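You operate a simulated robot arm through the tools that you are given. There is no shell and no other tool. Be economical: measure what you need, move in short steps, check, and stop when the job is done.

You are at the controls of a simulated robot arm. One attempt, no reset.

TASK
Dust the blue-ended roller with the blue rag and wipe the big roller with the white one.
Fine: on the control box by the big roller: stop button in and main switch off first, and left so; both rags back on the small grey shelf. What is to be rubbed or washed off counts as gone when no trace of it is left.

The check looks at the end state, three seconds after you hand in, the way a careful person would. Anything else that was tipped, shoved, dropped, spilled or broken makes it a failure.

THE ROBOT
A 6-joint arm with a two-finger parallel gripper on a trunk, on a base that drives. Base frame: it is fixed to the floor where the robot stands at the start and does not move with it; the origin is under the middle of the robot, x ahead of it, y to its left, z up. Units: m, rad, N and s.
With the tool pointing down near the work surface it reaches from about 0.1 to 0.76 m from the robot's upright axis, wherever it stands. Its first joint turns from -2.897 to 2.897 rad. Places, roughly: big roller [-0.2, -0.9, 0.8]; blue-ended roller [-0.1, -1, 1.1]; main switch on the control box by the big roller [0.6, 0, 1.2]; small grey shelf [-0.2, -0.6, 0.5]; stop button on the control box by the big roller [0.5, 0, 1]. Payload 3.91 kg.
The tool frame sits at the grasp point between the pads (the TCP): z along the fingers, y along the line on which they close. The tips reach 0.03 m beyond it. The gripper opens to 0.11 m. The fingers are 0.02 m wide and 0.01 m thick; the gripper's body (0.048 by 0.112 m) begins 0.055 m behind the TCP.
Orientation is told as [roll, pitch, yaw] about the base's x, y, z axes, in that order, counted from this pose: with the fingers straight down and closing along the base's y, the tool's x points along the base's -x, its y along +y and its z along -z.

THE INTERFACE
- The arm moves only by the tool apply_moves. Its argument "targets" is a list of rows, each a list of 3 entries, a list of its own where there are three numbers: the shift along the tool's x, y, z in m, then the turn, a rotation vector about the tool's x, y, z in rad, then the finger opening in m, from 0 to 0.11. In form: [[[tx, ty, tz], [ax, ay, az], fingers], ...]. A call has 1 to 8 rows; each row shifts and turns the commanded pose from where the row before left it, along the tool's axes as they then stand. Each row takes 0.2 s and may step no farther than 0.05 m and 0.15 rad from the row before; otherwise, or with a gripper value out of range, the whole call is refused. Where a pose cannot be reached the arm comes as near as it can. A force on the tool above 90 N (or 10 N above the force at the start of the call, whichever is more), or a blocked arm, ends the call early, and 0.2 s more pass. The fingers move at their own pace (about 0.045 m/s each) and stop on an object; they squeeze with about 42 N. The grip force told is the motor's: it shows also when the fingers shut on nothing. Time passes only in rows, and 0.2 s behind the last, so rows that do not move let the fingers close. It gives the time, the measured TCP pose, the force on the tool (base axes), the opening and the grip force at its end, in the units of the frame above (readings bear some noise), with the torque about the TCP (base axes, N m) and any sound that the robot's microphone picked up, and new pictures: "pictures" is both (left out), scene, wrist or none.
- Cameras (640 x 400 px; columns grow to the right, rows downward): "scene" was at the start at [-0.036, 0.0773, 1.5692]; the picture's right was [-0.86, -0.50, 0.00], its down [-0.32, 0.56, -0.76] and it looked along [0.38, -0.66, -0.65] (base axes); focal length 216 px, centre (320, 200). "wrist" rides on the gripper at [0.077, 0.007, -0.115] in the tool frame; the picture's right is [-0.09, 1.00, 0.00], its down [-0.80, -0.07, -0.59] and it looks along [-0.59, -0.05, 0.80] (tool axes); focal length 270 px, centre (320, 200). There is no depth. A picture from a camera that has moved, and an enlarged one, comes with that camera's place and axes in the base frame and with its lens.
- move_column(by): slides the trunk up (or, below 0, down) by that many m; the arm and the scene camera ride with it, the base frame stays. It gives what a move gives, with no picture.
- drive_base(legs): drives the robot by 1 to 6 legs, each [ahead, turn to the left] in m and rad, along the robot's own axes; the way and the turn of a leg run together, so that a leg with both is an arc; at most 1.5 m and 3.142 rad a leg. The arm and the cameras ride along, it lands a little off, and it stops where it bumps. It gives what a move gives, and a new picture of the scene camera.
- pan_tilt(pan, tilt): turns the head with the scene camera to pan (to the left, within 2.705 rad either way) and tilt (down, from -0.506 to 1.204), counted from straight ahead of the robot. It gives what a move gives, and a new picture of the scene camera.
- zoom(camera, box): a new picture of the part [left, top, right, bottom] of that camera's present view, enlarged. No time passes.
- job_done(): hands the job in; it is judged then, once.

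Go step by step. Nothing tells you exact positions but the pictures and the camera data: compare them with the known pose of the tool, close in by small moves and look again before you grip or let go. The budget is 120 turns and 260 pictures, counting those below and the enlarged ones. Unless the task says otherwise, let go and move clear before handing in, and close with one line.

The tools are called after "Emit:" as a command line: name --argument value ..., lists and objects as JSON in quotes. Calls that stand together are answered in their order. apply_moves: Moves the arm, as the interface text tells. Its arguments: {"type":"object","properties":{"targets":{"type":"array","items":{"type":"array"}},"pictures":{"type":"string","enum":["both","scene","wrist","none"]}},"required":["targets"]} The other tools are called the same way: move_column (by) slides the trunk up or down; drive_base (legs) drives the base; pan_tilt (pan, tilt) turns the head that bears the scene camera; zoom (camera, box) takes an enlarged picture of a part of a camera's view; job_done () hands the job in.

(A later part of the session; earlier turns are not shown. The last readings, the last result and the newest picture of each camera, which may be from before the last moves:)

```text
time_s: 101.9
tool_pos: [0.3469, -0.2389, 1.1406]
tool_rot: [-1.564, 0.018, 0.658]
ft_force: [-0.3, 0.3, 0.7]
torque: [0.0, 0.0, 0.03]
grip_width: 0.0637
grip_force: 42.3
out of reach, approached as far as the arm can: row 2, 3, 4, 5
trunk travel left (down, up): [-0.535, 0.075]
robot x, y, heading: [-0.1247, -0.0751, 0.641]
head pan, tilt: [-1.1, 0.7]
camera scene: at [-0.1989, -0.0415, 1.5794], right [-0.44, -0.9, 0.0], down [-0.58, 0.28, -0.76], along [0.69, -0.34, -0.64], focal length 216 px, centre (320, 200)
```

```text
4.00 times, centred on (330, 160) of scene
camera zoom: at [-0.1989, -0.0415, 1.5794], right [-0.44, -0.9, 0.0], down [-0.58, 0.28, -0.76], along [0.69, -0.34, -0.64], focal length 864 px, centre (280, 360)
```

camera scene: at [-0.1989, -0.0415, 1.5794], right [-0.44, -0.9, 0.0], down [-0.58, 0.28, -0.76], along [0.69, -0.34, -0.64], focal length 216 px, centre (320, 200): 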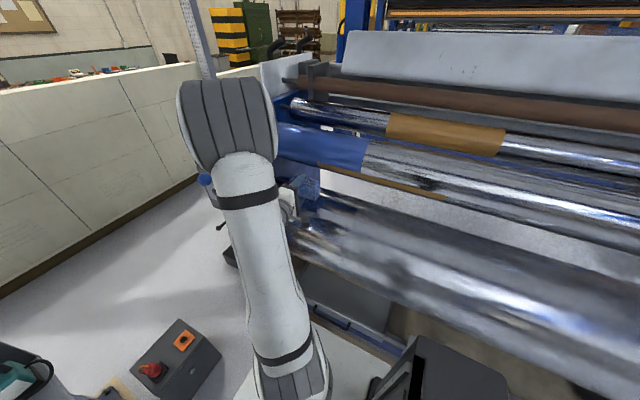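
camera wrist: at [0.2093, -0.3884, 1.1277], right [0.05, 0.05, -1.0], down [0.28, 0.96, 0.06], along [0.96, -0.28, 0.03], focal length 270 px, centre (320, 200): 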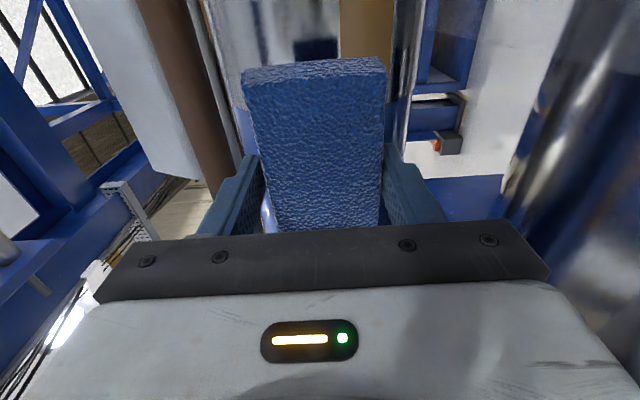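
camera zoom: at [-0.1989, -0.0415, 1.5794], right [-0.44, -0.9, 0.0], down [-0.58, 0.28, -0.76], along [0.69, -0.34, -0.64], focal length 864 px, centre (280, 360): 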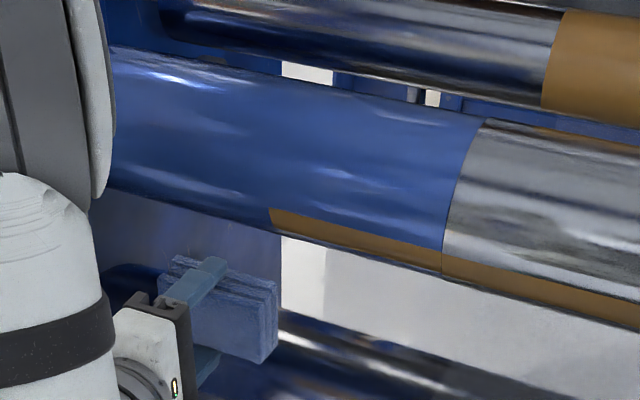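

The dust patch is gone from this view. I drive back to the shelf to return the blue rag, rechecking the roller from there.

Emit:
drive_base --legs '[[-0.36, 0]]'

Emit:
apply_moves --targets '[[[0, 0, 0], [-0.0864, 0.0864, 0.0864], 0.03], [[0, 0, 0], [-0.0864, 0.0864, 0.0864], 0.03], [[0, 0, 0], [-0.0864, 0.0864, 0.0864], 0.03], [[0, 0, 0], [-0.0864, 0.0864, 0.0864], 0.03], [[0, 0, 0], [-0.0864, 0.0864, 0.0864], 0.03], [[0, 0, 0], [-0.0864, 0.0864, 0.0864], 0.03], [[0, 0, 0], [-0.0864, 0.0864, 0.0864], 0.03]]' --pictures "none"

Emit:
apply_moves --targets '[[[0, 0, 0], [-0.0864, 0.0864, 0.0864], 0.03], [[0, 0, 0], [-0.0864, 0.0864, 0.0864], 0.03], [[0, 0, 0], [-0.0864, 0.0864, 0.0864], 0.03], [[0, 0, 0], [-0.0864, 0.0864, 0.0864], 0.03], [[0, 0, 0], [-0.0864, 0.0864, 0.0864], 0.03], [[0, 0, 0], [-0.0864, 0.0864, 0.0864], 0.03], [[0, 0, 0], [-0.0864, 0.0864, 0.0864], 0.03]]' --pictures "both"

Emit:
pan_tilt --pan -1.4 --tilt 0.6

Emit:
zoom --camera "scene" --box '[60, 80, 260, 240]'

```text
time_s: 104.2
tool_pos: [0.0608, -0.4537, 1.1411]
tool_rot: [-1.562, 0.018, 0.658]
ft_force: [-0.4, -0.6, 0.2]
torque: [-0.01, 0.0, 0.02]
grip_width: 0.064
grip_force: 41.9
trunk travel left (down, up): [-0.535, 0.075]
robot x, y, heading: [-0.4078, -0.2874, 0.642]
head pan, tilt: [-1.1, 0.7]
camera scene: at [-0.486, -0.2563, 1.5794], right [-0.44, -0.9, 0.0], down [-0.58, 0.29, -0.77], along [0.69, -0.34, -0.64], focal length 216 px, centre (320, 200)
```

scene: 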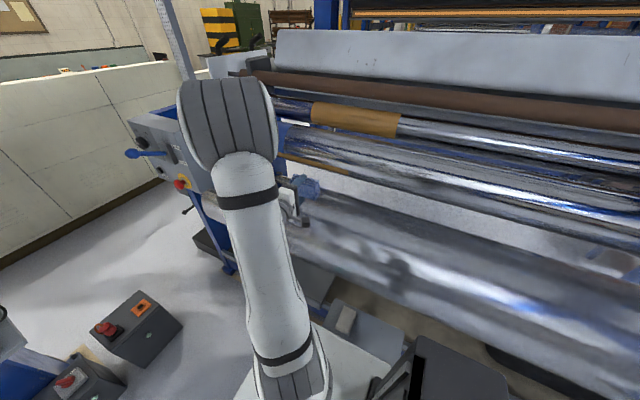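

```text
time_s: 105.8
tool_pos: [0.0613, -0.4545, 1.141]
tool_rot: [-0.789, -0.322, -0.128]
ft_force: [-0.1, 0.2, 0.1]
torque: [-0.01, 0.01, 0.0]
grip_width: 0.0639
grip_force: 41.9
trunk travel left (down, up): [-0.535, 0.075]
robot x, y, heading: [-0.4098, -0.2895, 0.642]
head pan, tilt: [-1.1, 0.7]
```

```text
time_s: 107.4
tool_pos: [0.062, -0.4523, 1.1409]
tool_rot: [-0.015, 0.01, -0.914]
ft_force: [-0.3, 0.2, 0.6]
torque: [-0.02, -0.04, 0.01]
grip_width: 0.0639
grip_force: 42.1
trunk travel left (down, up): [-0.535, 0.075]
robot x, y, heading: [-0.4101, -0.29, 0.642]
head pan, tilt: [-1.1, 0.7]
camera scene: at [-0.4855, -0.2563, 1.5794], right [-0.44, -0.9, 0.0], down [-0.58, 0.29, -0.76], along [0.69, -0.34, -0.64], focal length 216 px, centre (320, 200)
camera wrist: at [0.0241, -0.3894, 1.2553], right [0.84, 0.54, -0.02], down [0.44, -0.68, 0.59], along [0.3, -0.5, -0.81], focal length 270 px, centre (320, 200)
```

scene: 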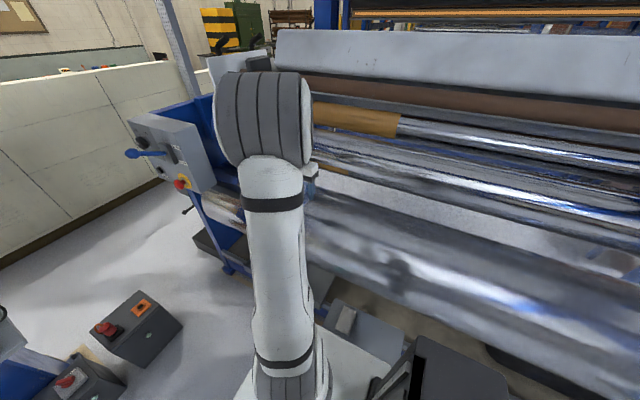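
wrist: 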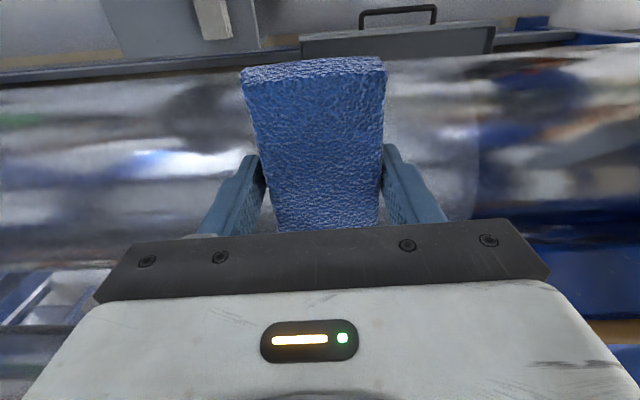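

```text
time_s: 108.2
tool_pos: [0.062, -0.4521, 1.1409]
tool_rot: [-0.018, 0.009, -0.913]
ft_force: [0.4, 0.6, -1.2]
torque: [0.01, -0.02, -0.01]
grip_width: 0.0638
grip_force: 42.2
trunk travel left (down, up): [-0.535, 0.075]
robot x, y, heading: [-0.4102, -0.2913, 0.639]
head pan, tilt: [-1.4, 0.6]
camera scene: at [-0.4974, -0.279, 1.588], right [-0.69, -0.73, 0.0], down [-0.41, 0.39, -0.82], along [0.6, -0.57, -0.57], focal length 216 px, centre (320, 200)
```

scene: 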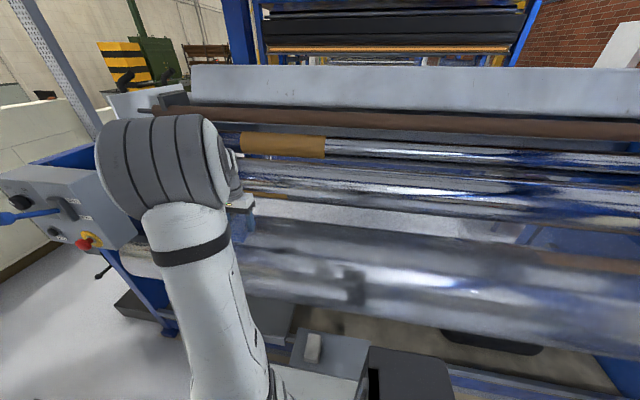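

```text
2.50 times, centred on (160, 160) of scene
camera zoom: at [-0.4974, -0.279, 1.588], right [-0.69, -0.73, 0.0], down [-0.41, 0.39, -0.82], along [0.6, -0.57, -0.57], focal length 540 px, centre (720, 300)
```

zoom: 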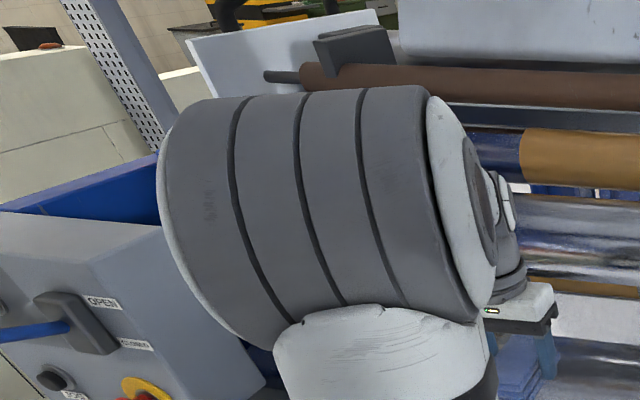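

Emit:
apply_moves --targets '[[[0.015, -0.045, 0], [0, 0, 0], 0.03], [[0.015, -0.045, 0], [0, 0, 0], 0.03], [[0.015, -0.045, 0], [0, 0, 0], 0.03], [[0.015, -0.045, 0], [0, 0, 0], 0.03], [[0.015, -0.045, 0], [0, 0, 0], 0.03], [[0, -0.047, 0], [0, 0, 0], 0.03], [[0, -0.047, 0], [0, 0, 0], 0.03], [[0, -0.047, 0], [0, 0, 0], 0.03]]' --pictures "none"

Emit:
apply_moves --targets '[[[0, -0.042, 0], [0, 0, 0], 0.03], [[0, 0, 0], [0, 0, 0], 0.03]]' --pictures "scene"

Emit:
move_column --by -0.4

Emit:
apply_moves --targets '[[[0, 0, 0], [0, 0, 0], 0.03]]' --pictures "wrist"

```text
time_s: 110.0
tool_pos: [-0.2752, -0.62, 1.1468]
tool_rot: [-0.015, 0.011, -0.914]
ft_force: [0.6, -0.8, -0.8]
torque: [0.02, 0.01, 0.02]
grip_width: 0.064
grip_force: 42.0
trunk travel left (down, up): [-0.535, 0.075]
robot x, y, heading: [-0.4096, -0.2914, 0.64]
head pan, tilt: [-1.4, 0.6]
```

```text
time_s: 110.6
tool_pos: [-0.3092, -0.6438, 1.149]
tool_rot: [-0.018, 0.012, -0.914]
ft_force: [-0.3, 0.4, -0.2]
torque: [-0.01, 0.04, 0.0]
grip_width: 0.0638
grip_force: 42.5
trunk travel left (down, up): [-0.535, 0.075]
robot x, y, heading: [-0.4104, -0.2921, 0.64]
head pan, tilt: [-1.4, 0.6]
camera scene: at [-0.4974, -0.2791, 1.588], right [-0.69, -0.73, 0.0], down [-0.41, 0.39, -0.83], along [0.6, -0.57, -0.56], focal length 216 px, centre (320, 200)
```

scene: 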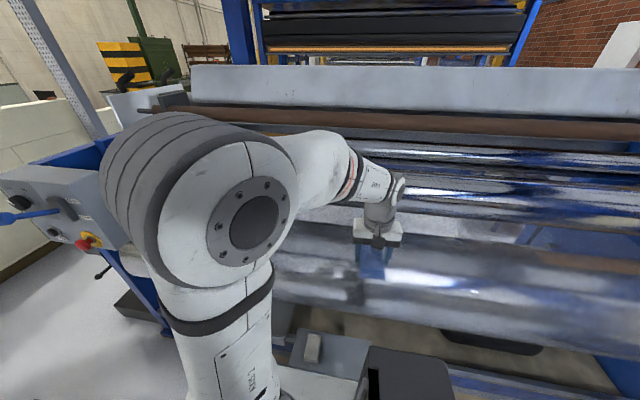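

```text
time_s: 114.4
tool_pos: [-0.3096, -0.6447, 0.748]
tool_rot: [-0.017, 0.009, -0.913]
ft_force: [0.0, -0.8, 0.1]
torque: [-0.02, -0.01, 0.02]
grip_width: 0.064
grip_force: 41.8
trunk travel left (down, up): [-0.135, 0.475]
robot x, y, heading: [-0.4094, -0.2941, 0.636]
head pan, tilt: [-1.4, 0.6]
```

```text
time_s: 114.8
tool_pos: [-0.3097, -0.647, 0.7494]
tool_rot: [-0.018, 0.009, -0.914]
ft_force: [0.7, -0.1, -0.4]
torque: [0.0, 0.0, 0.0]
grip_width: 0.0639
grip_force: 42.1
trunk travel left (down, up): [-0.135, 0.475]
robot x, y, heading: [-0.406, -0.2886, 0.641]
head pan, tilt: [-1.4, 0.6]
camera wrist: at [-0.3471, -0.5807, 0.8629], right [0.84, 0.54, -0.02], down [0.44, -0.68, 0.59], along [0.3, -0.5, -0.81], focal length 270 px, centre (320, 200)
```

wrist: 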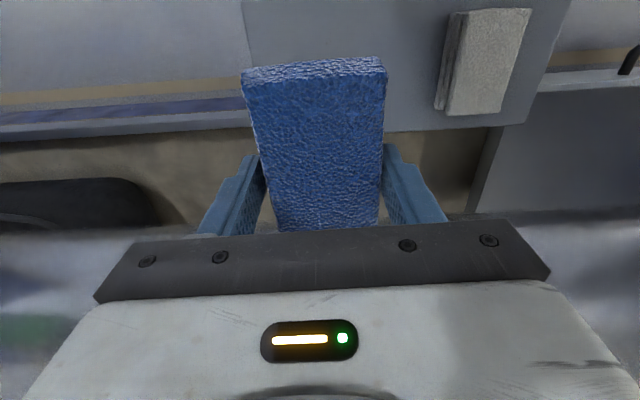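

Emit:
apply_moves --targets '[[[0.009, 0.008, 0.045], [0, 0, 0], 0.03], [[0, 0, 0.045], [0, 0, 0], 0.03], [[0, 0, 0.045], [0, 0, 0], 0.03], [[0, 0, 0.035], [0, 0, 0], 0.03], [[0, 0, 0.012], [0, 0, 0], 0.03], [[0, 0, 0.005], [0, 0, 0], 0.03], [[0, 0, 0], [0, 0, 0], 0.03]]' --pictures "wrist"

```text
time_s: 116.4
tool_pos: [-0.3117, -0.6327, 0.5615]
tool_rot: [-0.017, 0.009, -0.912]
ft_force: [0.0, 0.1, 0.0]
torque: [0.0, 0.02, -0.05]
grip_width: 0.064
grip_force: 41.8
trunk travel left (down, up): [-0.135, 0.475]
robot x, y, heading: [-0.408, -0.2951, 0.643]
head pan, tilt: [-1.4, 0.6]
camera wrist: at [-0.3495, -0.5694, 0.6757], right [0.84, 0.54, -0.02], down [0.44, -0.68, 0.59], along [0.3, -0.5, -0.81], focal length 270 px, centre (320, 200)
```

wrist: 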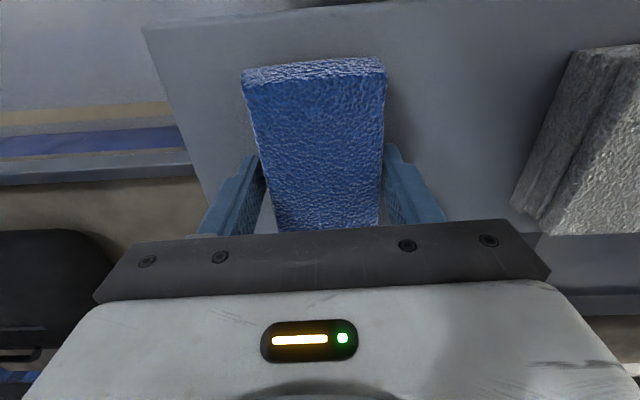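

Nearly on the shelf; I lower the last mm, release, lift out and go over to the white rag.

Emit:
apply_moves --targets '[[[0, 0, 0.002], [0, 0, 0], 0.03], [[0, 0, 0], [0, 0, 0], 0.09], [[0, 0, 0], [0, 0, 0], 0.09], [[0, 0, 0], [0, 0, 0], 0.09], [[0, 0, -0.04], [0, 0, 0], 0.09], [[0, 0, -0.04], [0, 0, 0], 0.1], [[0, 0, -0.04], [0, 0, 0], 0.1], [[0, 0, -0.03], [0, 0, 0], 0.1]]' --pictures "wrist"

Emit:
apply_moves --targets '[[[0, 0.045, 0], [0, 0, 0], 0.1], [[0, 0.045, 0], [0, 0, 0], 0.1], [[0, 0.045, 0], [0, 0, 0], 0.1], [[0, 0.035, 0], [0, 0, 0], 0.1], [[0, 0, 0], [0, 0, 0], 0.1]]' --pictures "wrist"

```text
time_s: 118.2
tool_pos: [-0.3113, -0.6322, 0.7093]
tool_rot: [-0.015, 0.01, -0.912]
ft_force: [-0.6, 0.2, -0.1]
torque: [0.04, 0.0, 0.03]
grip_width: 0.1001
grip_force: 0.0
trunk travel left (down, up): [-0.135, 0.475]
robot x, y, heading: [-0.4104, -0.2905, 0.637]
head pan, tilt: [-1.4, 0.6]
camera wrist: at [-0.3493, -0.5683, 0.8239], right [0.84, 0.54, -0.02], down [0.44, -0.68, 0.59], along [0.3, -0.5, -0.81], focal length 270 px, centre (320, 200)
```

wrist: 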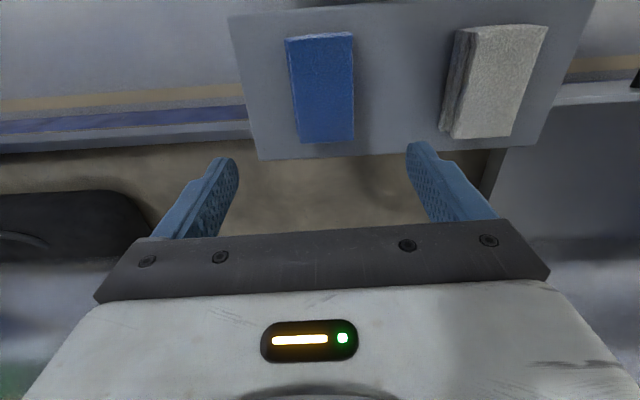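

```text
time_s: 119.4
tool_pos: [-0.1737, -0.5305, 0.7089]
tool_rot: [-0.018, 0.007, -0.916]
ft_force: [0.5, -0.2, -0.1]
torque: [-0.01, 0.02, 0.01]
grip_width: 0.1
grip_force: 0.1
trunk travel left (down, up): [-0.135, 0.475]
robot x, y, heading: [-0.4144, -0.2872, 0.64]
head pan, tilt: [-1.4, 0.6]
camera wrist: at [-0.2122, -0.4651, 0.8224], right [0.84, 0.54, -0.02], down [0.44, -0.68, 0.59], along [0.3, -0.5, -0.81], focal length 270 px, centre (320, 200)
```

wrist: 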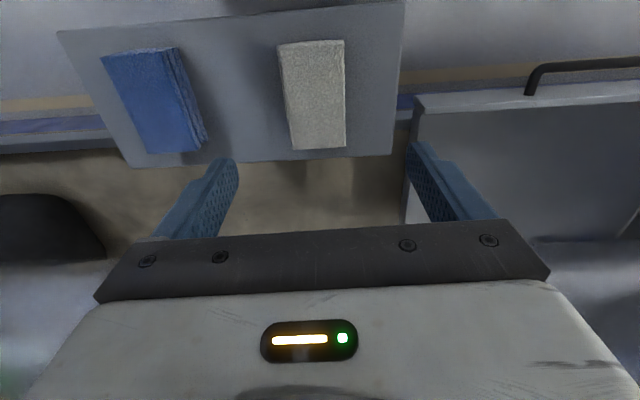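

Emit:
apply_moves --targets '[[[-0.004, -0.006, 0.04], [0, 0, 0], 0.1], [[0, 0, 0.04], [0, 0, 0], 0.1], [[0, 0, 0.04], [0, 0, 0], 0.1], [[0, 0, 0.03], [0, 0, 0], 0.1], [[0, 0, 0], [0, 0, 0], 0.1]]' --pictures "wrist"

```text
time_s: 120.6
tool_pos: [-0.1807, -0.5361, 0.5566]
tool_rot: [-0.017, 0.011, -0.915]
ft_force: [-0.5, 0.9, -0.6]
torque: [-0.05, 0.01, -0.03]
grip_width: 0.0998
grip_force: 0.1
trunk travel left (down, up): [-0.135, 0.475]
robot x, y, heading: [-0.4059, -0.2904, 0.64]
head pan, tilt: [-1.4, 0.6]
camera wrist: at [-0.2187, -0.4721, 0.6707], right [0.84, 0.54, -0.02], down [0.44, -0.68, 0.59], along [0.3, -0.5, -0.81], focal length 270 px, centre (320, 200)
```

wrist: 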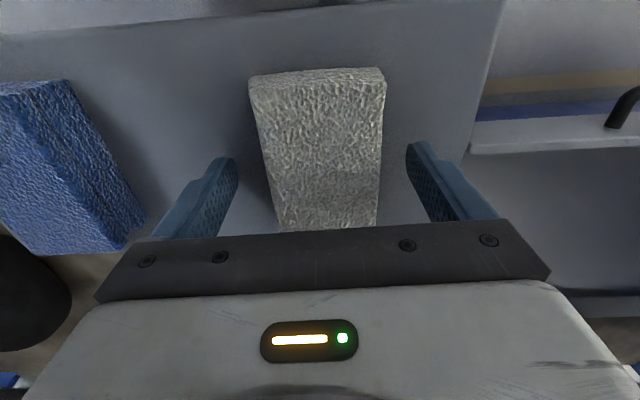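

Emit:
apply_moves --targets '[[[0, 0, -0.002], [0, 0, 0], 0.07], [[0, 0, 0], [0, 0, 0], 0.04], [[0, 0, 0], [0, 0, 0], 0.03], [[0, 0, 0], [0, 0, 0], 0.03], [[0, 0, 0], [0, 0, 0], 0.03], [[0, 0, -0.04], [0, 0, 0], 0.03], [[0, 0, -0.045], [0, 0, 0], 0.03], [[0.02, 0, -0.045], [0, 0, 0], 0.03]]' --pictures "none"

Emit:
apply_moves --targets '[[[0.01, 0.03, -0.03], [0, 0, 0], 0.03], [[0, 0.045, 0], [0, 0, 0], 0.03], [[0, 0.045, 0], [0, 0, 0], 0.03], [[0, 0.045, 0], [0, 0, 0], 0.03], [[0, 0.045, 0], [0, 0, 0], 0.03], [[0, 0.045, 0], [0, 0, 0], 0.03], [[0, 0.045, 0], [0, 0, 0], 0.03], [[0, 0.045, 0], [0, 0, 0], 0.03]]' --pictures "both"

```text
time_s: 122.4
tool_pos: [-0.1904, -0.5198, 0.6897]
tool_rot: [-0.016, 0.009, -0.915]
ft_force: [-0.1, 0.2, -0.9]
torque: [0.0, -0.01, 0.02]
grip_width: 0.0638
grip_force: 42.2
trunk travel left (down, up): [-0.135, 0.475]
robot x, y, heading: [-0.409, -0.2929, 0.64]
head pan, tilt: [-1.4, 0.6]
```

```text
time_s: 124.2
tool_pos: [0.0794, -0.3007, 0.7104]
tool_rot: [-0.018, 0.009, -0.913]
ft_force: [-0.1, 0.1, 0.2]
torque: [0.04, -0.06, 0.06]
grip_width: 0.0638
grip_force: 42.1
trunk travel left (down, up): [-0.135, 0.475]
robot x, y, heading: [-0.4061, -0.2893, 0.64]
head pan, tilt: [-1.4, 0.6]
camera scene: at [-0.4979, -0.2793, 1.188], right [-0.69, -0.73, 0.0], down [-0.41, 0.39, -0.83], along [0.6, -0.57, -0.56], focal length 216 px, centre (320, 200)
camera wrist: at [0.0412, -0.2358, 0.8261], right [0.84, 0.54, -0.02], down [0.44, -0.68, 0.59], along [0.3, -0.5, -0.81], focal length 270 px, centre (320, 200)
```

scene: 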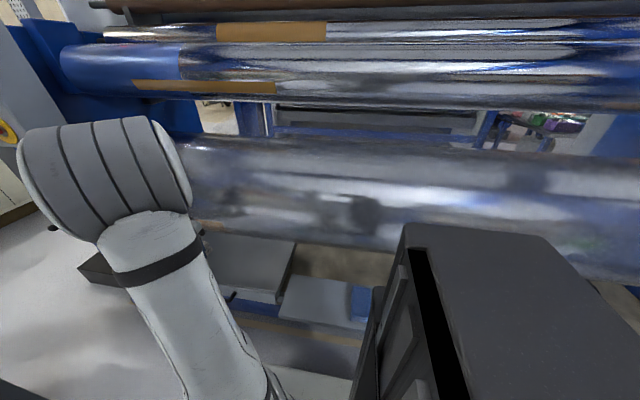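
wrist: 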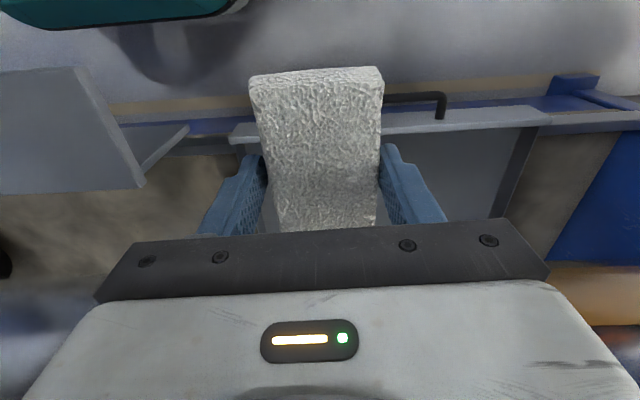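

Emit:
zoom --camera "scene" --box '[50, 20, 250, 140]'

Emit:
zoom --camera "scene" --box '[240, 20, 640, 260]'

```text
3.20 times, centred on (150, 80) of scene
camera zoom: at [-0.4979, -0.2793, 1.188], right [-0.69, -0.73, 0.0], down [-0.41, 0.39, -0.83], along [0.6, -0.57, -0.56], focal length 691 px, centre (864, 584)
```

zoom: 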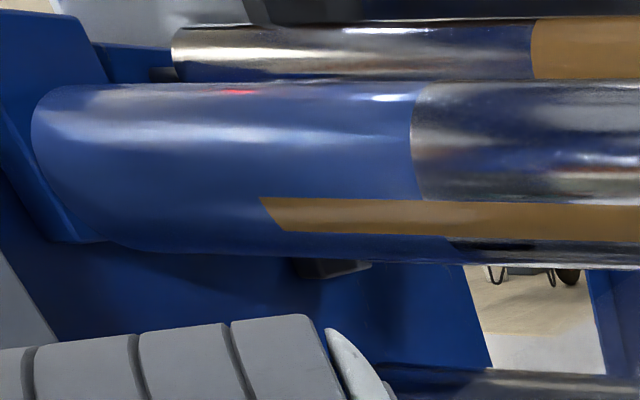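

```text
1.60 times, centred on (440, 140) of scene
camera zoom: at [-0.4979, -0.2793, 1.188], right [-0.69, -0.73, 0.0], down [-0.41, 0.39, -0.83], along [0.6, -0.57, -0.56], focal length 346 px, centre (128, 296)
```

zoom: 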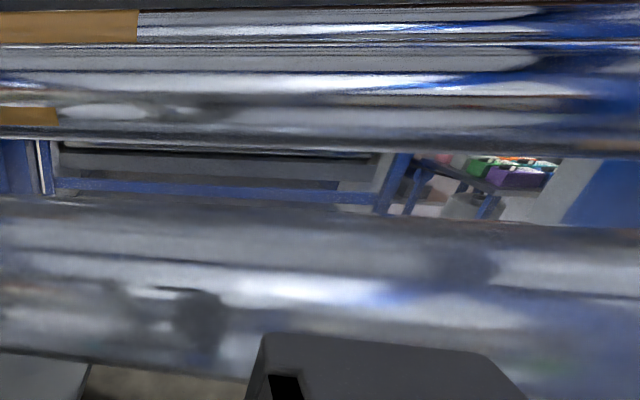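

The blue end is clean from this angle as well. Now I turn the white rag horizontal and drive forward to the grime.

Emit:
apply_moves --targets '[[[0, 0, 0], [0.0864, -0.0864, -0.0864], 0.03], [[0, 0, 0], [0.0864, -0.0864, -0.0864], 0.03], [[0, 0, 0], [0.0864, -0.0864, -0.0864], 0.03], [[0, 0, 0], [0.0864, -0.0864, -0.0864], 0.03], [[0, 0, 0], [0.0864, -0.0864, -0.0864], 0.03], [[0, 0, 0], [0.0864, -0.0864, -0.0864], 0.03], [[0, 0, 0], [0.0864, -0.0864, -0.0864], 0.03]]' --pictures "none"

Emit:
apply_moves --targets '[[[0, 0, 0], [0.0864, -0.0864, -0.0864], 0.03], [[0, 0, 0], [0.0864, -0.0864, -0.0864], 0.03], [[0, 0, 0], [0.0864, -0.0864, -0.0864], 0.03], [[0, 0, 0], [0.0864, -0.0864, -0.0864], 0.03], [[0, 0, 0], [0.0864, -0.0864, -0.0864], 0.03], [[0, 0, 0], [0.0864, -0.0864, -0.0864], 0.03], [[0, 0, 0], [0.0864, -0.0864, -0.0864], 0.03]]' --pictures "both"

```text
time_s: 125.8
tool_pos: [0.0789, -0.3011, 0.7134]
tool_rot: [-0.791, -0.32, -0.123]
ft_force: [1.0, 0.1, -1.0]
torque: [0.0, 0.01, 0.02]
grip_width: 0.0639
grip_force: 42.2
trunk travel left (down, up): [-0.135, 0.475]
robot x, y, heading: [-0.4122, -0.2912, 0.642]
head pan, tilt: [-1.4, 0.6]
```

```text
time_s: 127.4
tool_pos: [0.0793, -0.3008, 0.7139]
tool_rot: [-1.563, 0.019, 0.66]
ft_force: [0.7, -0.5, 0.1]
torque: [0.0, 0.01, 0.04]
grip_width: 0.0636
grip_force: 42.5
trunk travel left (down, up): [-0.135, 0.475]
robot x, y, heading: [-0.4105, -0.2899, 0.638]
head pan, tilt: [-1.4, 0.6]
camera scene: at [-0.4975, -0.279, 1.188], right [-0.69, -0.73, 0.0], down [-0.41, 0.39, -0.83], along [0.6, -0.57, -0.56], focal length 216 px, centre (320, 200)
camera wrist: at [-0.0509, -0.2591, 0.7081], right [0.05, 0.05, -1.0], down [0.27, 0.96, 0.06], along [0.96, -0.27, 0.04], focal length 270 px, centre (320, 200)
```

scene: 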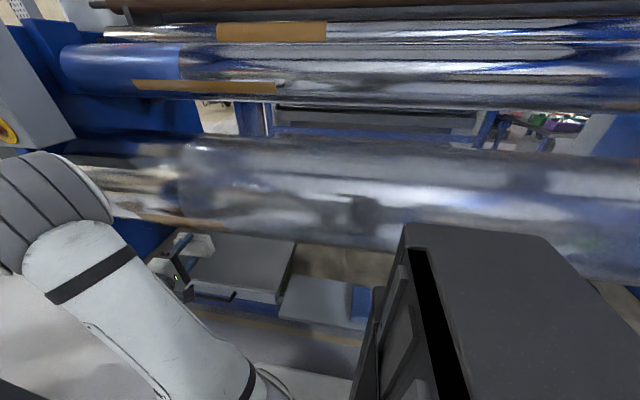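
wrist: 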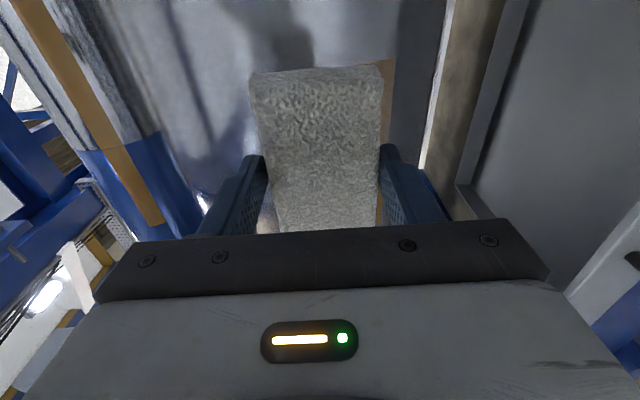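

To keep the elbow away from the control box, I stay back here and reach along the machine with the arm instead.

Emit:
apply_moves --targets '[[[-0.045, 0, 0], [0, 0, 0], 0.03], [[-0.045, 0, 0], [0, 0, 0], 0.03], [[-0.045, 0, 0], [0, 0, 0], 0.03], [[-0.045, 0, 0], [0, 0, 0], 0.03], [[-0.045, 0, 0], [0, 0, 0], 0.03], [[-0.035, 0, 0], [0, 0, 0], 0.03]]' --pictures "both"

```text
time_s: 128.8
tool_pos: [0.2869, -0.1437, 0.7097]
tool_rot: [-1.561, 0.016, 0.658]
ft_force: [0.6, -0.5, -0.4]
torque: [-0.02, 0.01, 0.01]
grip_width: 0.0636
grip_force: 42.5
trunk travel left (down, up): [-0.135, 0.475]
robot x, y, heading: [-0.4146, -0.2899, 0.637]
head pan, tilt: [-1.4, 0.6]
camera scene: at [-0.4976, -0.2792, 1.188], right [-0.69, -0.73, 0.0], down [-0.41, 0.39, -0.83], along [0.6, -0.57, -0.56], focal length 216 px, centre (320, 200)
camera wrist: at [0.1566, -0.1014, 0.7032], right [0.05, 0.05, -1.0], down [0.27, 0.96, 0.06], along [0.96, -0.27, 0.03], focal length 270 px, centre (320, 200)
```

scene: 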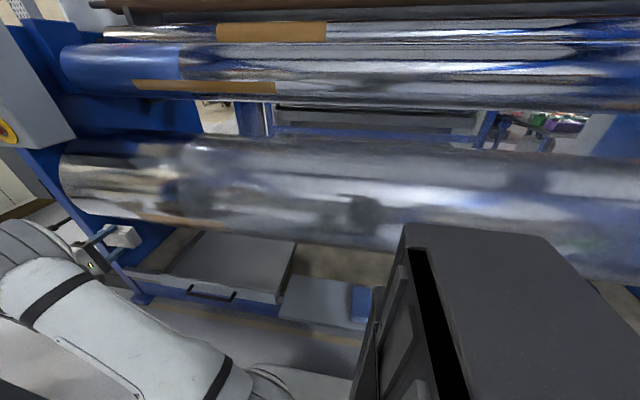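
wrist: 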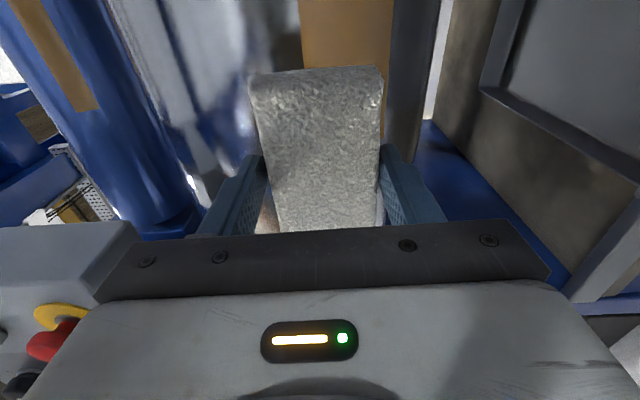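

Emit:
zoom --camera "scene" --box '[50, 120, 250, 250]'

Emit:
zoom --camera "wrist" --box '[130, 0, 430, 200]'

```text
3.08 times, centred on (150, 185) of scene
camera zoom: at [-0.4976, -0.2792, 1.188], right [-0.69, -0.73, 0.0], down [-0.41, 0.39, -0.83], along [0.6, -0.57, -0.56], focal length 664 px, centre (843, 246)
```

zoom: 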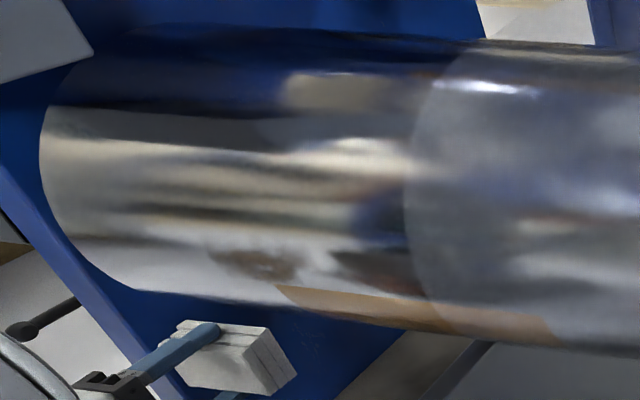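

```text
2.00 times, centred on (280, 100) of wrist
camera zoom: at [0.1566, -0.1014, 0.7032], right [0.05, 0.05, -1.0], down [0.27, 0.96, 0.06], along [0.96, -0.27, 0.03], focal length 541 px, centre (400, 400)
```

zoom: 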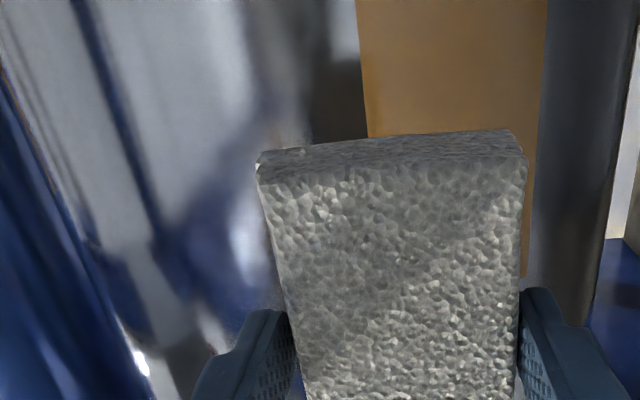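

Grime confirmed at h≈-0.205, z≈0.74. I line up with a slight upward tilt to match the roller's surface there and approach.

Emit:
apply_moves --targets '[[[-0.032, -0.012, 0], [0, 0, 0], 0.03], [[-0.03, -0.012, 0], [0, 0, 0], 0.03], [[0, 0, 0.03], [0.085, 0, 0], 0.03], [[0, 0, 0.04], [0.085, 0, 0], 0.03], [[0, 0, 0], [0, 0, 0], 0.03]]' --pictures "both"

Emit:
zoom --camera "scene" --box '[50, 120, 250, 250]'

```text
time_s: 130.0
tool_pos: [0.3777, -0.1606, 0.7348]
tool_rot: [-1.732, 0.017, 0.659]
ft_force: [0.2, 0.4, 0.3]
torque: [0.0, 0.0, -0.01]
grip_width: 0.0638
grip_force: 41.9
trunk travel left (down, up): [-0.135, 0.475]
robot x, y, heading: [-0.4081, -0.2922, 0.636]
head pan, tilt: [-1.4, 0.6]
camera scene: at [-0.4972, -0.2789, 1.188], right [-0.69, -0.73, 0.0], down [-0.41, 0.39, -0.83], along [0.6, -0.57, -0.56], focal length 216 px, centre (320, 200)
camera wrist: at [0.2493, -0.1199, 0.7096], right [0.15, -0.08, -0.98], down [0.27, 0.96, -0.04], along [0.95, -0.26, 0.17], focal length 270 px, centre (320, 200)
```

scene: 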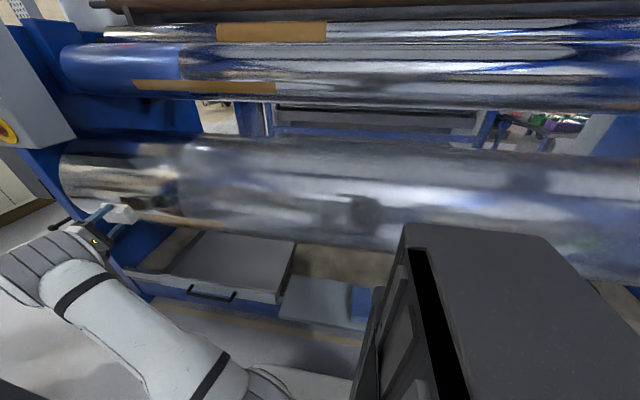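
wrist: 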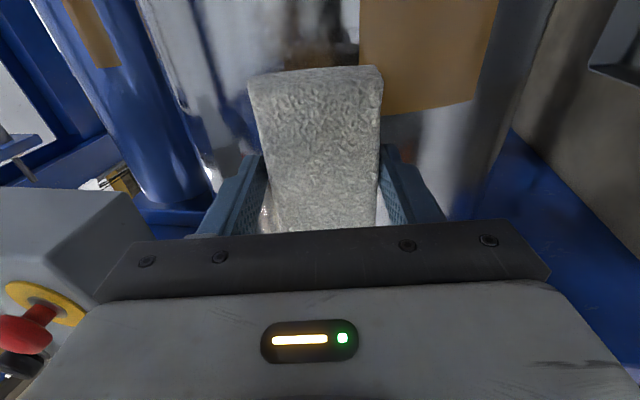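

```text
3.08 times, centred on (150, 185) of scene
camera zoom: at [-0.4972, -0.2789, 1.188], right [-0.69, -0.73, 0.0], down [-0.41, 0.39, -0.83], along [0.6, -0.57, -0.56], focal length 664 px, centre (843, 246)
```

zoom: 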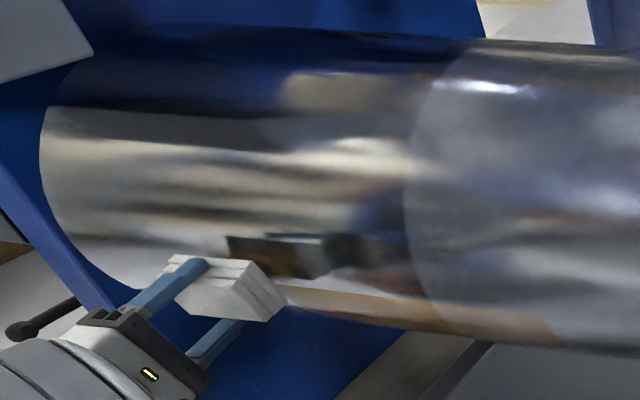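

Emit:
apply_moves --targets '[[[0, 0, 0.016], [0, 0, 0], 0.03], [[0, 0, 0.006], [0, 0, 0], 0.03], [[0, 0, 0.004], [0, 0, 0], 0.03], [[0, 0, 0.004], [0, 0, 0], 0.03], [[0, 0, 0.004], [0, 0, 0], 0.03], [[0, 0, 0.004], [0, 0, 0], 0.03]]' --pictures "wrist"

```text
time_s: 131.4
tool_pos: [0.3966, -0.1805, 0.7403]
tool_rot: [-1.733, 0.021, 0.663]
ft_force: [-73.2, 48.0, -19.4]
torque: [2.09, 2.12, -1.39]
grip_width: 0.0672
grip_force: 42.3
trunk travel left (down, up): [-0.135, 0.475]
robot x, y, heading: [-0.4101, -0.2901, 0.647]
head pan, tilt: [-1.4, 0.6]
camera wrist: at [0.2672, -0.1417, 0.7153], right [0.15, -0.09, -0.98], down [0.26, 0.96, -0.04], along [0.95, -0.25, 0.17], focal length 270 px, centre (320, 200)
```

wrist: 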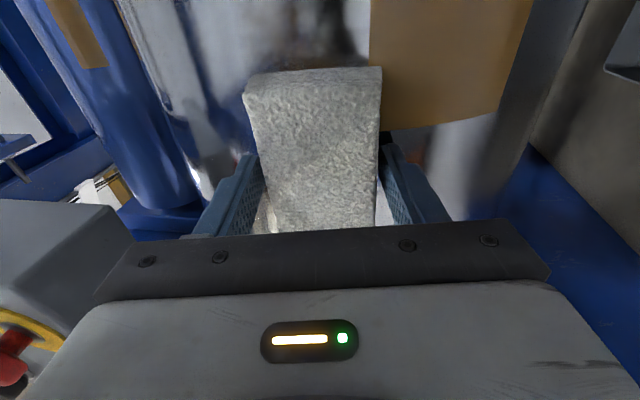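

The torque shows the rag's lower edge bearing hardest, so I back off, flatten the tilt and press more gently, then rub.

Emit:
apply_moves --targets '[[[0, 0, -0.012], [0, 0, 0], 0.03], [[0, 0, 0], [-0.12, 0, 0], 0.03], [[0, 0, 0.004], [0, 0, 0], 0.03], [[0, 0, 0.003], [0, 0, 0], 0.03], [[0, 0, 0.002], [0, 0, 0], 0.03]]' --pictures "wrist"

```text
time_s: 132.6
tool_pos: [0.3973, -0.1851, 0.7404]
tool_rot: [-1.612, 0.018, 0.662]
ft_force: [-29.6, 30.4, 11.7]
torque: [0.07, 0.03, 0.11]
grip_width: 0.0652
grip_force: 41.9
trunk travel left (down, up): [-0.135, 0.475]
robot x, y, heading: [-0.4135, -0.2886, 0.645]
head pan, tilt: [-1.4, 0.6]
camera wrist: at [0.268, -0.1436, 0.7292], right [0.08, 0.01, -1.0], down [0.27, 0.96, 0.03], along [0.96, -0.27, 0.08], focal length 270 px, centre (320, 200)
```

wrist: 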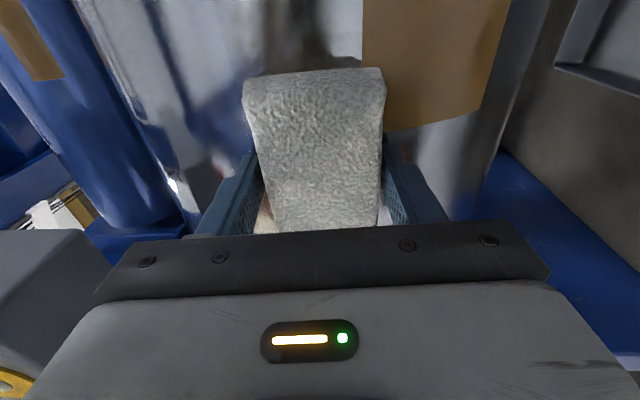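

Balanced contact at about 43 N. Rubbing along the roller now, then at slightly higher and lower heights.

Emit:
apply_moves --targets '[[[0.035, 0, 0], [0, 0, 0], 0.03], [[0.035, 0, 0], [0, 0, 0], 0.03], [[-0.04, 0, 0], [0, 0, 0], 0.03], [[-0.04, 0, 0], [0, 0, 0], 0.03], [[-0.025, 0, 0], [0, 0, 0], 0.03], [[0.035, 0, 0], [0, 0, 0], 0.03], [[0.035, 0, 0], [0, 0, 0], 0.03], [[0.03, 0, 0], [0, 0, 0], 0.03]]' --pictures "none"

Emit:
apply_moves --targets '[[[-0.035, 0.015, 0], [0.06, 0, 0], 0.03], [[-0.035, 0, 0.0], [0, 0, 0], 0.03], [[-0.03, 0, 0], [0, 0, 0], 0.03], [[0.035, 0, 0], [0, 0, 0], 0.03], [[0.035, 0, 0], [0, 0, 0], 0.03], [[0.03, 0, 0], [0, 0, 0], 0.03]]' --pictures "none"

Emit:
apply_moves --targets '[[[-0.035, -0.03, 0], [-0.12, 0, 0], 0.03], [[-0.035, 0, 0.0], [0, 0, 0], 0.03], [[-0.03, 0, 0], [0, 0, 0], 0.03], [[0.035, 0, 0], [0, 0, 0], 0.03], [[0.035, 0, 0], [0, 0, 0], 0.03], [[0.03, 0, 0], [0, 0, 0], 0.03]]' --pictures "wrist"

```text
time_s: 134.4
tool_pos: [0.345, -0.2242, 0.7395]
tool_rot: [-1.613, 0.02, 0.662]
ft_force: [-9.0, 28.8, -0.1]
torque: [0.79, 0.21, 1.13]
grip_width: 0.0641
grip_force: 42.6
trunk travel left (down, up): [-0.135, 0.475]
robot x, y, heading: [-0.4109, -0.2919, 0.638]
head pan, tilt: [-1.4, 0.6]
```

```text
time_s: 135.8
tool_pos: [0.3453, -0.224, 0.7259]
tool_rot: [-1.674, 0.019, 0.659]
ft_force: [-7.8, 26.1, 0.3]
torque: [0.37, 0.1, 0.13]
grip_width: 0.064
grip_force: 41.9
trunk travel left (down, up): [-0.135, 0.475]
robot x, y, heading: [-0.4084, -0.2912, 0.64]
head pan, tilt: [-1.4, 0.6]
```

```text
time_s: 137.2
tool_pos: [0.3435, -0.2241, 0.755]
tool_rot: [-1.55, 0.018, 0.656]
ft_force: [0.1, -0.1, -0.3]
torque: [0.0, 0.01, -0.03]
grip_width: 0.0642
grip_force: 41.8
trunk travel left (down, up): [-0.135, 0.475]
robot x, y, heading: [-0.4085, -0.2923, 0.641]
head pan, tilt: [-1.4, 0.6]
camera wrist: at [0.2137, -0.1821, 0.7506], right [0.04, 0.06, -1.0], down [0.27, 0.96, 0.07], along [0.96, -0.28, 0.03], focal length 270 px, centre (320, 200)
```

wrist: 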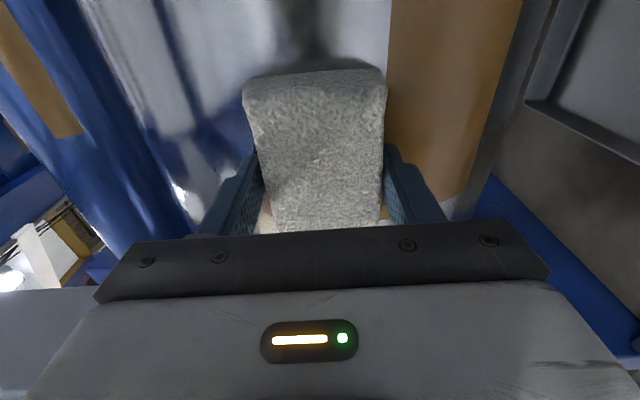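

I back away and inspect the spot.

Emit:
apply_moves --targets '[[[0, 0, -0.045], [0, 0, 0], 0.03], [[0, 0.045, 0], [0, 0, 0], 0.03], [[0.0, 0.045, 0], [0, 0, 0], 0.03], [[0, 0, 0], [0, 0, 0], 0.03]]' --pictures "both"

Emit:
zoom --camera "scene" --box '[50, 120, 250, 250]'

Emit:
zoom --camera "wrist" --box '[100, 0, 420, 200]'

```text
time_s: 138.2
tool_pos: [0.3149, -0.1871, 0.6659]
tool_rot: [-1.552, 0.017, 0.66]
ft_force: [-0.4, 0.3, -1.1]
torque: [0.01, 0.02, 0.02]
grip_width: 0.0641
grip_force: 42.0
trunk travel left (down, up): [-0.135, 0.475]
robot x, y, heading: [-0.4097, -0.2903, 0.643]
head pan, tilt: [-1.4, 0.6]
camera scene: at [-0.4973, -0.2788, 1.1881], right [-0.69, -0.73, 0.0], down [-0.41, 0.39, -0.83], along [0.6, -0.57, -0.56], focal length 216 px, centre (320, 200)
camera wrist: at [0.1853, -0.1443, 0.6608], right [0.04, 0.06, -1.0], down [0.27, 0.96, 0.07], along [0.96, -0.28, 0.03], focal length 270 px, centre (320, 200)
```

scene: 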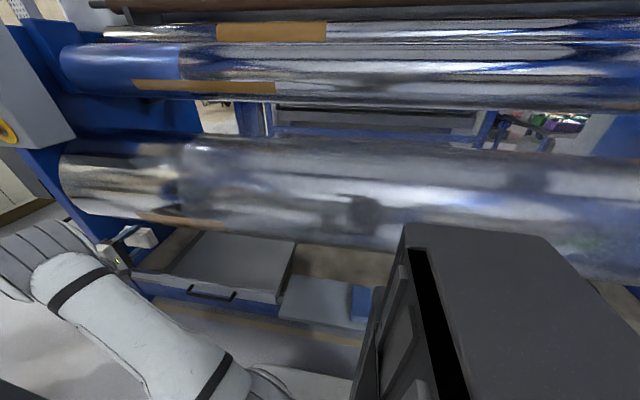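
wrist: 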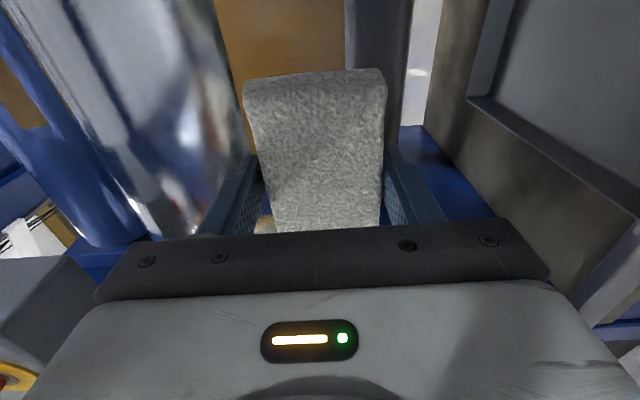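

```text
3.08 times, centred on (150, 185) of scene
camera zoom: at [-0.4973, -0.2788, 1.1881], right [-0.69, -0.73, 0.0], down [-0.41, 0.39, -0.83], along [0.6, -0.57, -0.56], focal length 664 px, centre (843, 246)
```

zoom: 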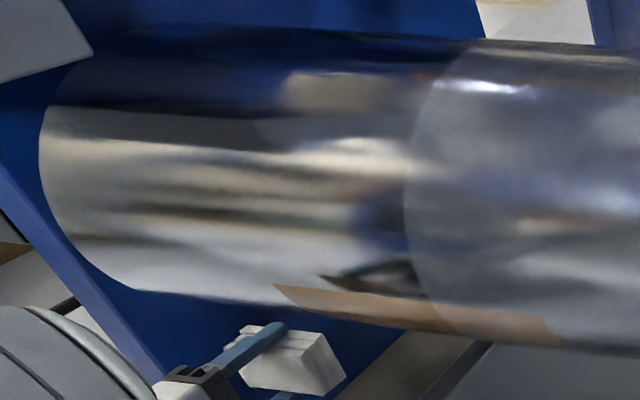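

```text
2.00 times, centred on (260, 100) of wrist
camera zoom: at [0.1853, -0.1443, 0.6608], right [0.04, 0.06, -1.0], down [0.27, 0.96, 0.07], along [0.96, -0.28, 0.03], focal length 541 px, centre (440, 400)
```

zoom: 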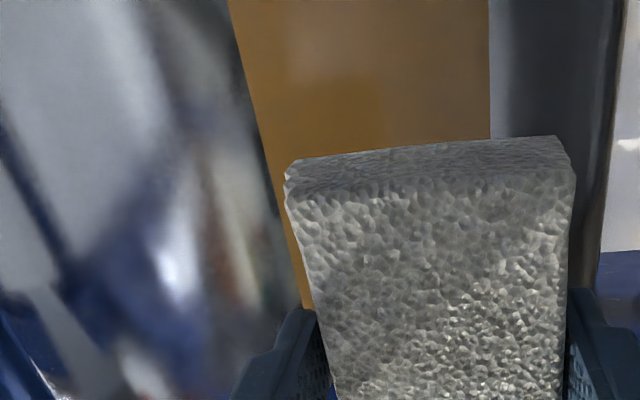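

The brown patch is gone; I move the arm away and recheck from another view before returning the rag.

Emit:
apply_moves --targets '[[[0, -0.045, -0.02], [0, 0, 0], 0.03], [[0.03, 0, -0.03], [0, 0, 0], 0.03], [[0.045, 0, 0], [0, 0, 0], 0.03], [[0.045, 0, 0], [0, 0, 0], 0.03], [[0.045, 0, 0], [0, 0, 0], 0.03], [[0.045, 0, 0], [0, 0, 0], 0.03], [[0.045, 0, 0], [0, 0, 0], 0.03]]' --pictures "none"

Emit:
apply_moves --targets '[[[0, 0, 0], [-0.0864, 0.0864, 0.0864], 0.03], [[0, 0, 0], [-0.0864, 0.0864, 0.0864], 0.03], [[0, 0, 0], [-0.0864, 0.0864, 0.0864], 0.03], [[0, 0, 0], [-0.0864, 0.0864, 0.0864], 0.03], [[0, 0, 0], [-0.0864, 0.0864, 0.0864], 0.03], [[0, 0, 0], [-0.0864, 0.0864, 0.0864], 0.03], [[0, 0, 0], [-0.0864, 0.0864, 0.0864], 0.03]]' --pictures "none"

Emit:
apply_moves --targets '[[[0, 0, 0], [-0.0864, 0.0864, 0.0864], 0.03], [[0, 0, 0], [-0.0864, 0.0864, 0.0864], 0.03], [[0, 0, 0], [-0.0864, 0.0864, 0.0864], 0.03], [[0, 0, 0], [-0.0864, 0.0864, 0.0864], 0.03], [[0, 0, 0], [-0.0864, 0.0864, 0.0864], 0.03], [[0, 0, 0], [-0.0864, 0.0864, 0.0864], 0.03], [[0, 0, 0], [-0.0864, 0.0864, 0.0864], 0.03]]' --pictures "scene"

Emit:
zoom --camera "scene" --box '[50, 120, 250, 250]'

```text
time_s: 139.8
tool_pos: [0.0844, -0.3055, 0.7198]
tool_rot: [-1.55, 0.018, 0.659]
ft_force: [-0.1, 1.1, -0.4]
torque: [-0.02, 0.02, 0.0]
grip_width: 0.0638
grip_force: 42.4
trunk travel left (down, up): [-0.135, 0.475]
robot x, y, heading: [-0.4113, -0.2937, 0.638]
head pan, tilt: [-1.4, 0.6]
```

```text
time_s: 141.4
tool_pos: [0.085, -0.3046, 0.7173]
tool_rot: [-0.782, -0.314, -0.13]
ft_force: [0.0, 0.3, -0.2]
torque: [0.01, 0.01, 0.02]
grip_width: 0.0639
grip_force: 42.4
trunk travel left (down, up): [-0.135, 0.475]
robot x, y, heading: [-0.4117, -0.2915, 0.643]
head pan, tilt: [-1.4, 0.6]
```

```text
time_s: 143.0
tool_pos: [0.0829, -0.3054, 0.7169]
tool_rot: [-0.016, 0.021, -0.915]
ft_force: [0.8, 0.3, -0.5]
torque: [0.01, -0.03, 0.02]
grip_width: 0.0638
grip_force: 41.8
trunk travel left (down, up): [-0.135, 0.475]
robot x, y, heading: [-0.4119, -0.2911, 0.642]
head pan, tilt: [-1.4, 0.6]
camera scene: at [-0.4975, -0.2789, 1.188], right [-0.69, -0.73, 0.0], down [-0.41, 0.39, -0.83], along [0.6, -0.57, -0.56], focal length 216 px, centre (320, 200)
```

scene: 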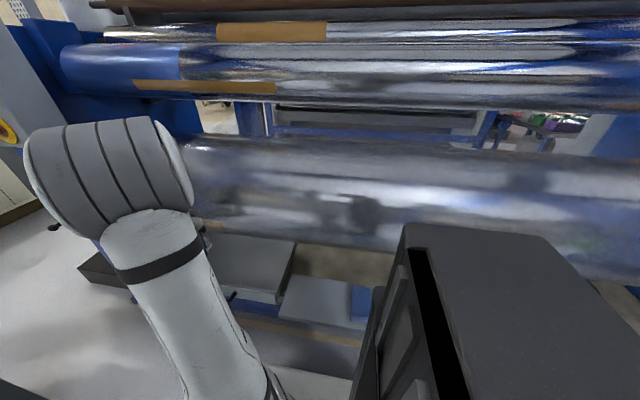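

```text
3.08 times, centred on (150, 185) of scene
camera zoom: at [-0.4975, -0.2789, 1.188], right [-0.69, -0.73, 0.0], down [-0.41, 0.39, -0.83], along [0.6, -0.57, -0.56], focal length 664 px, centre (843, 246)
```

zoom: 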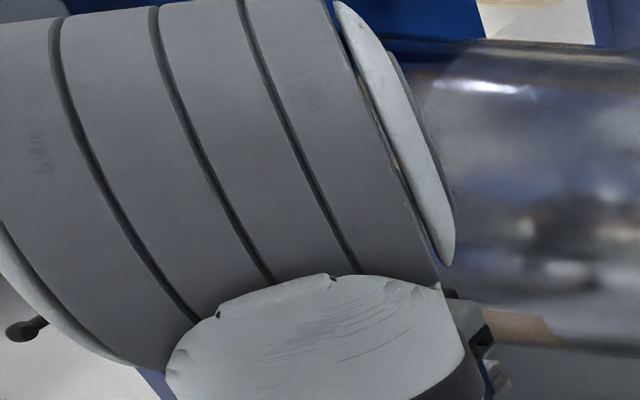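

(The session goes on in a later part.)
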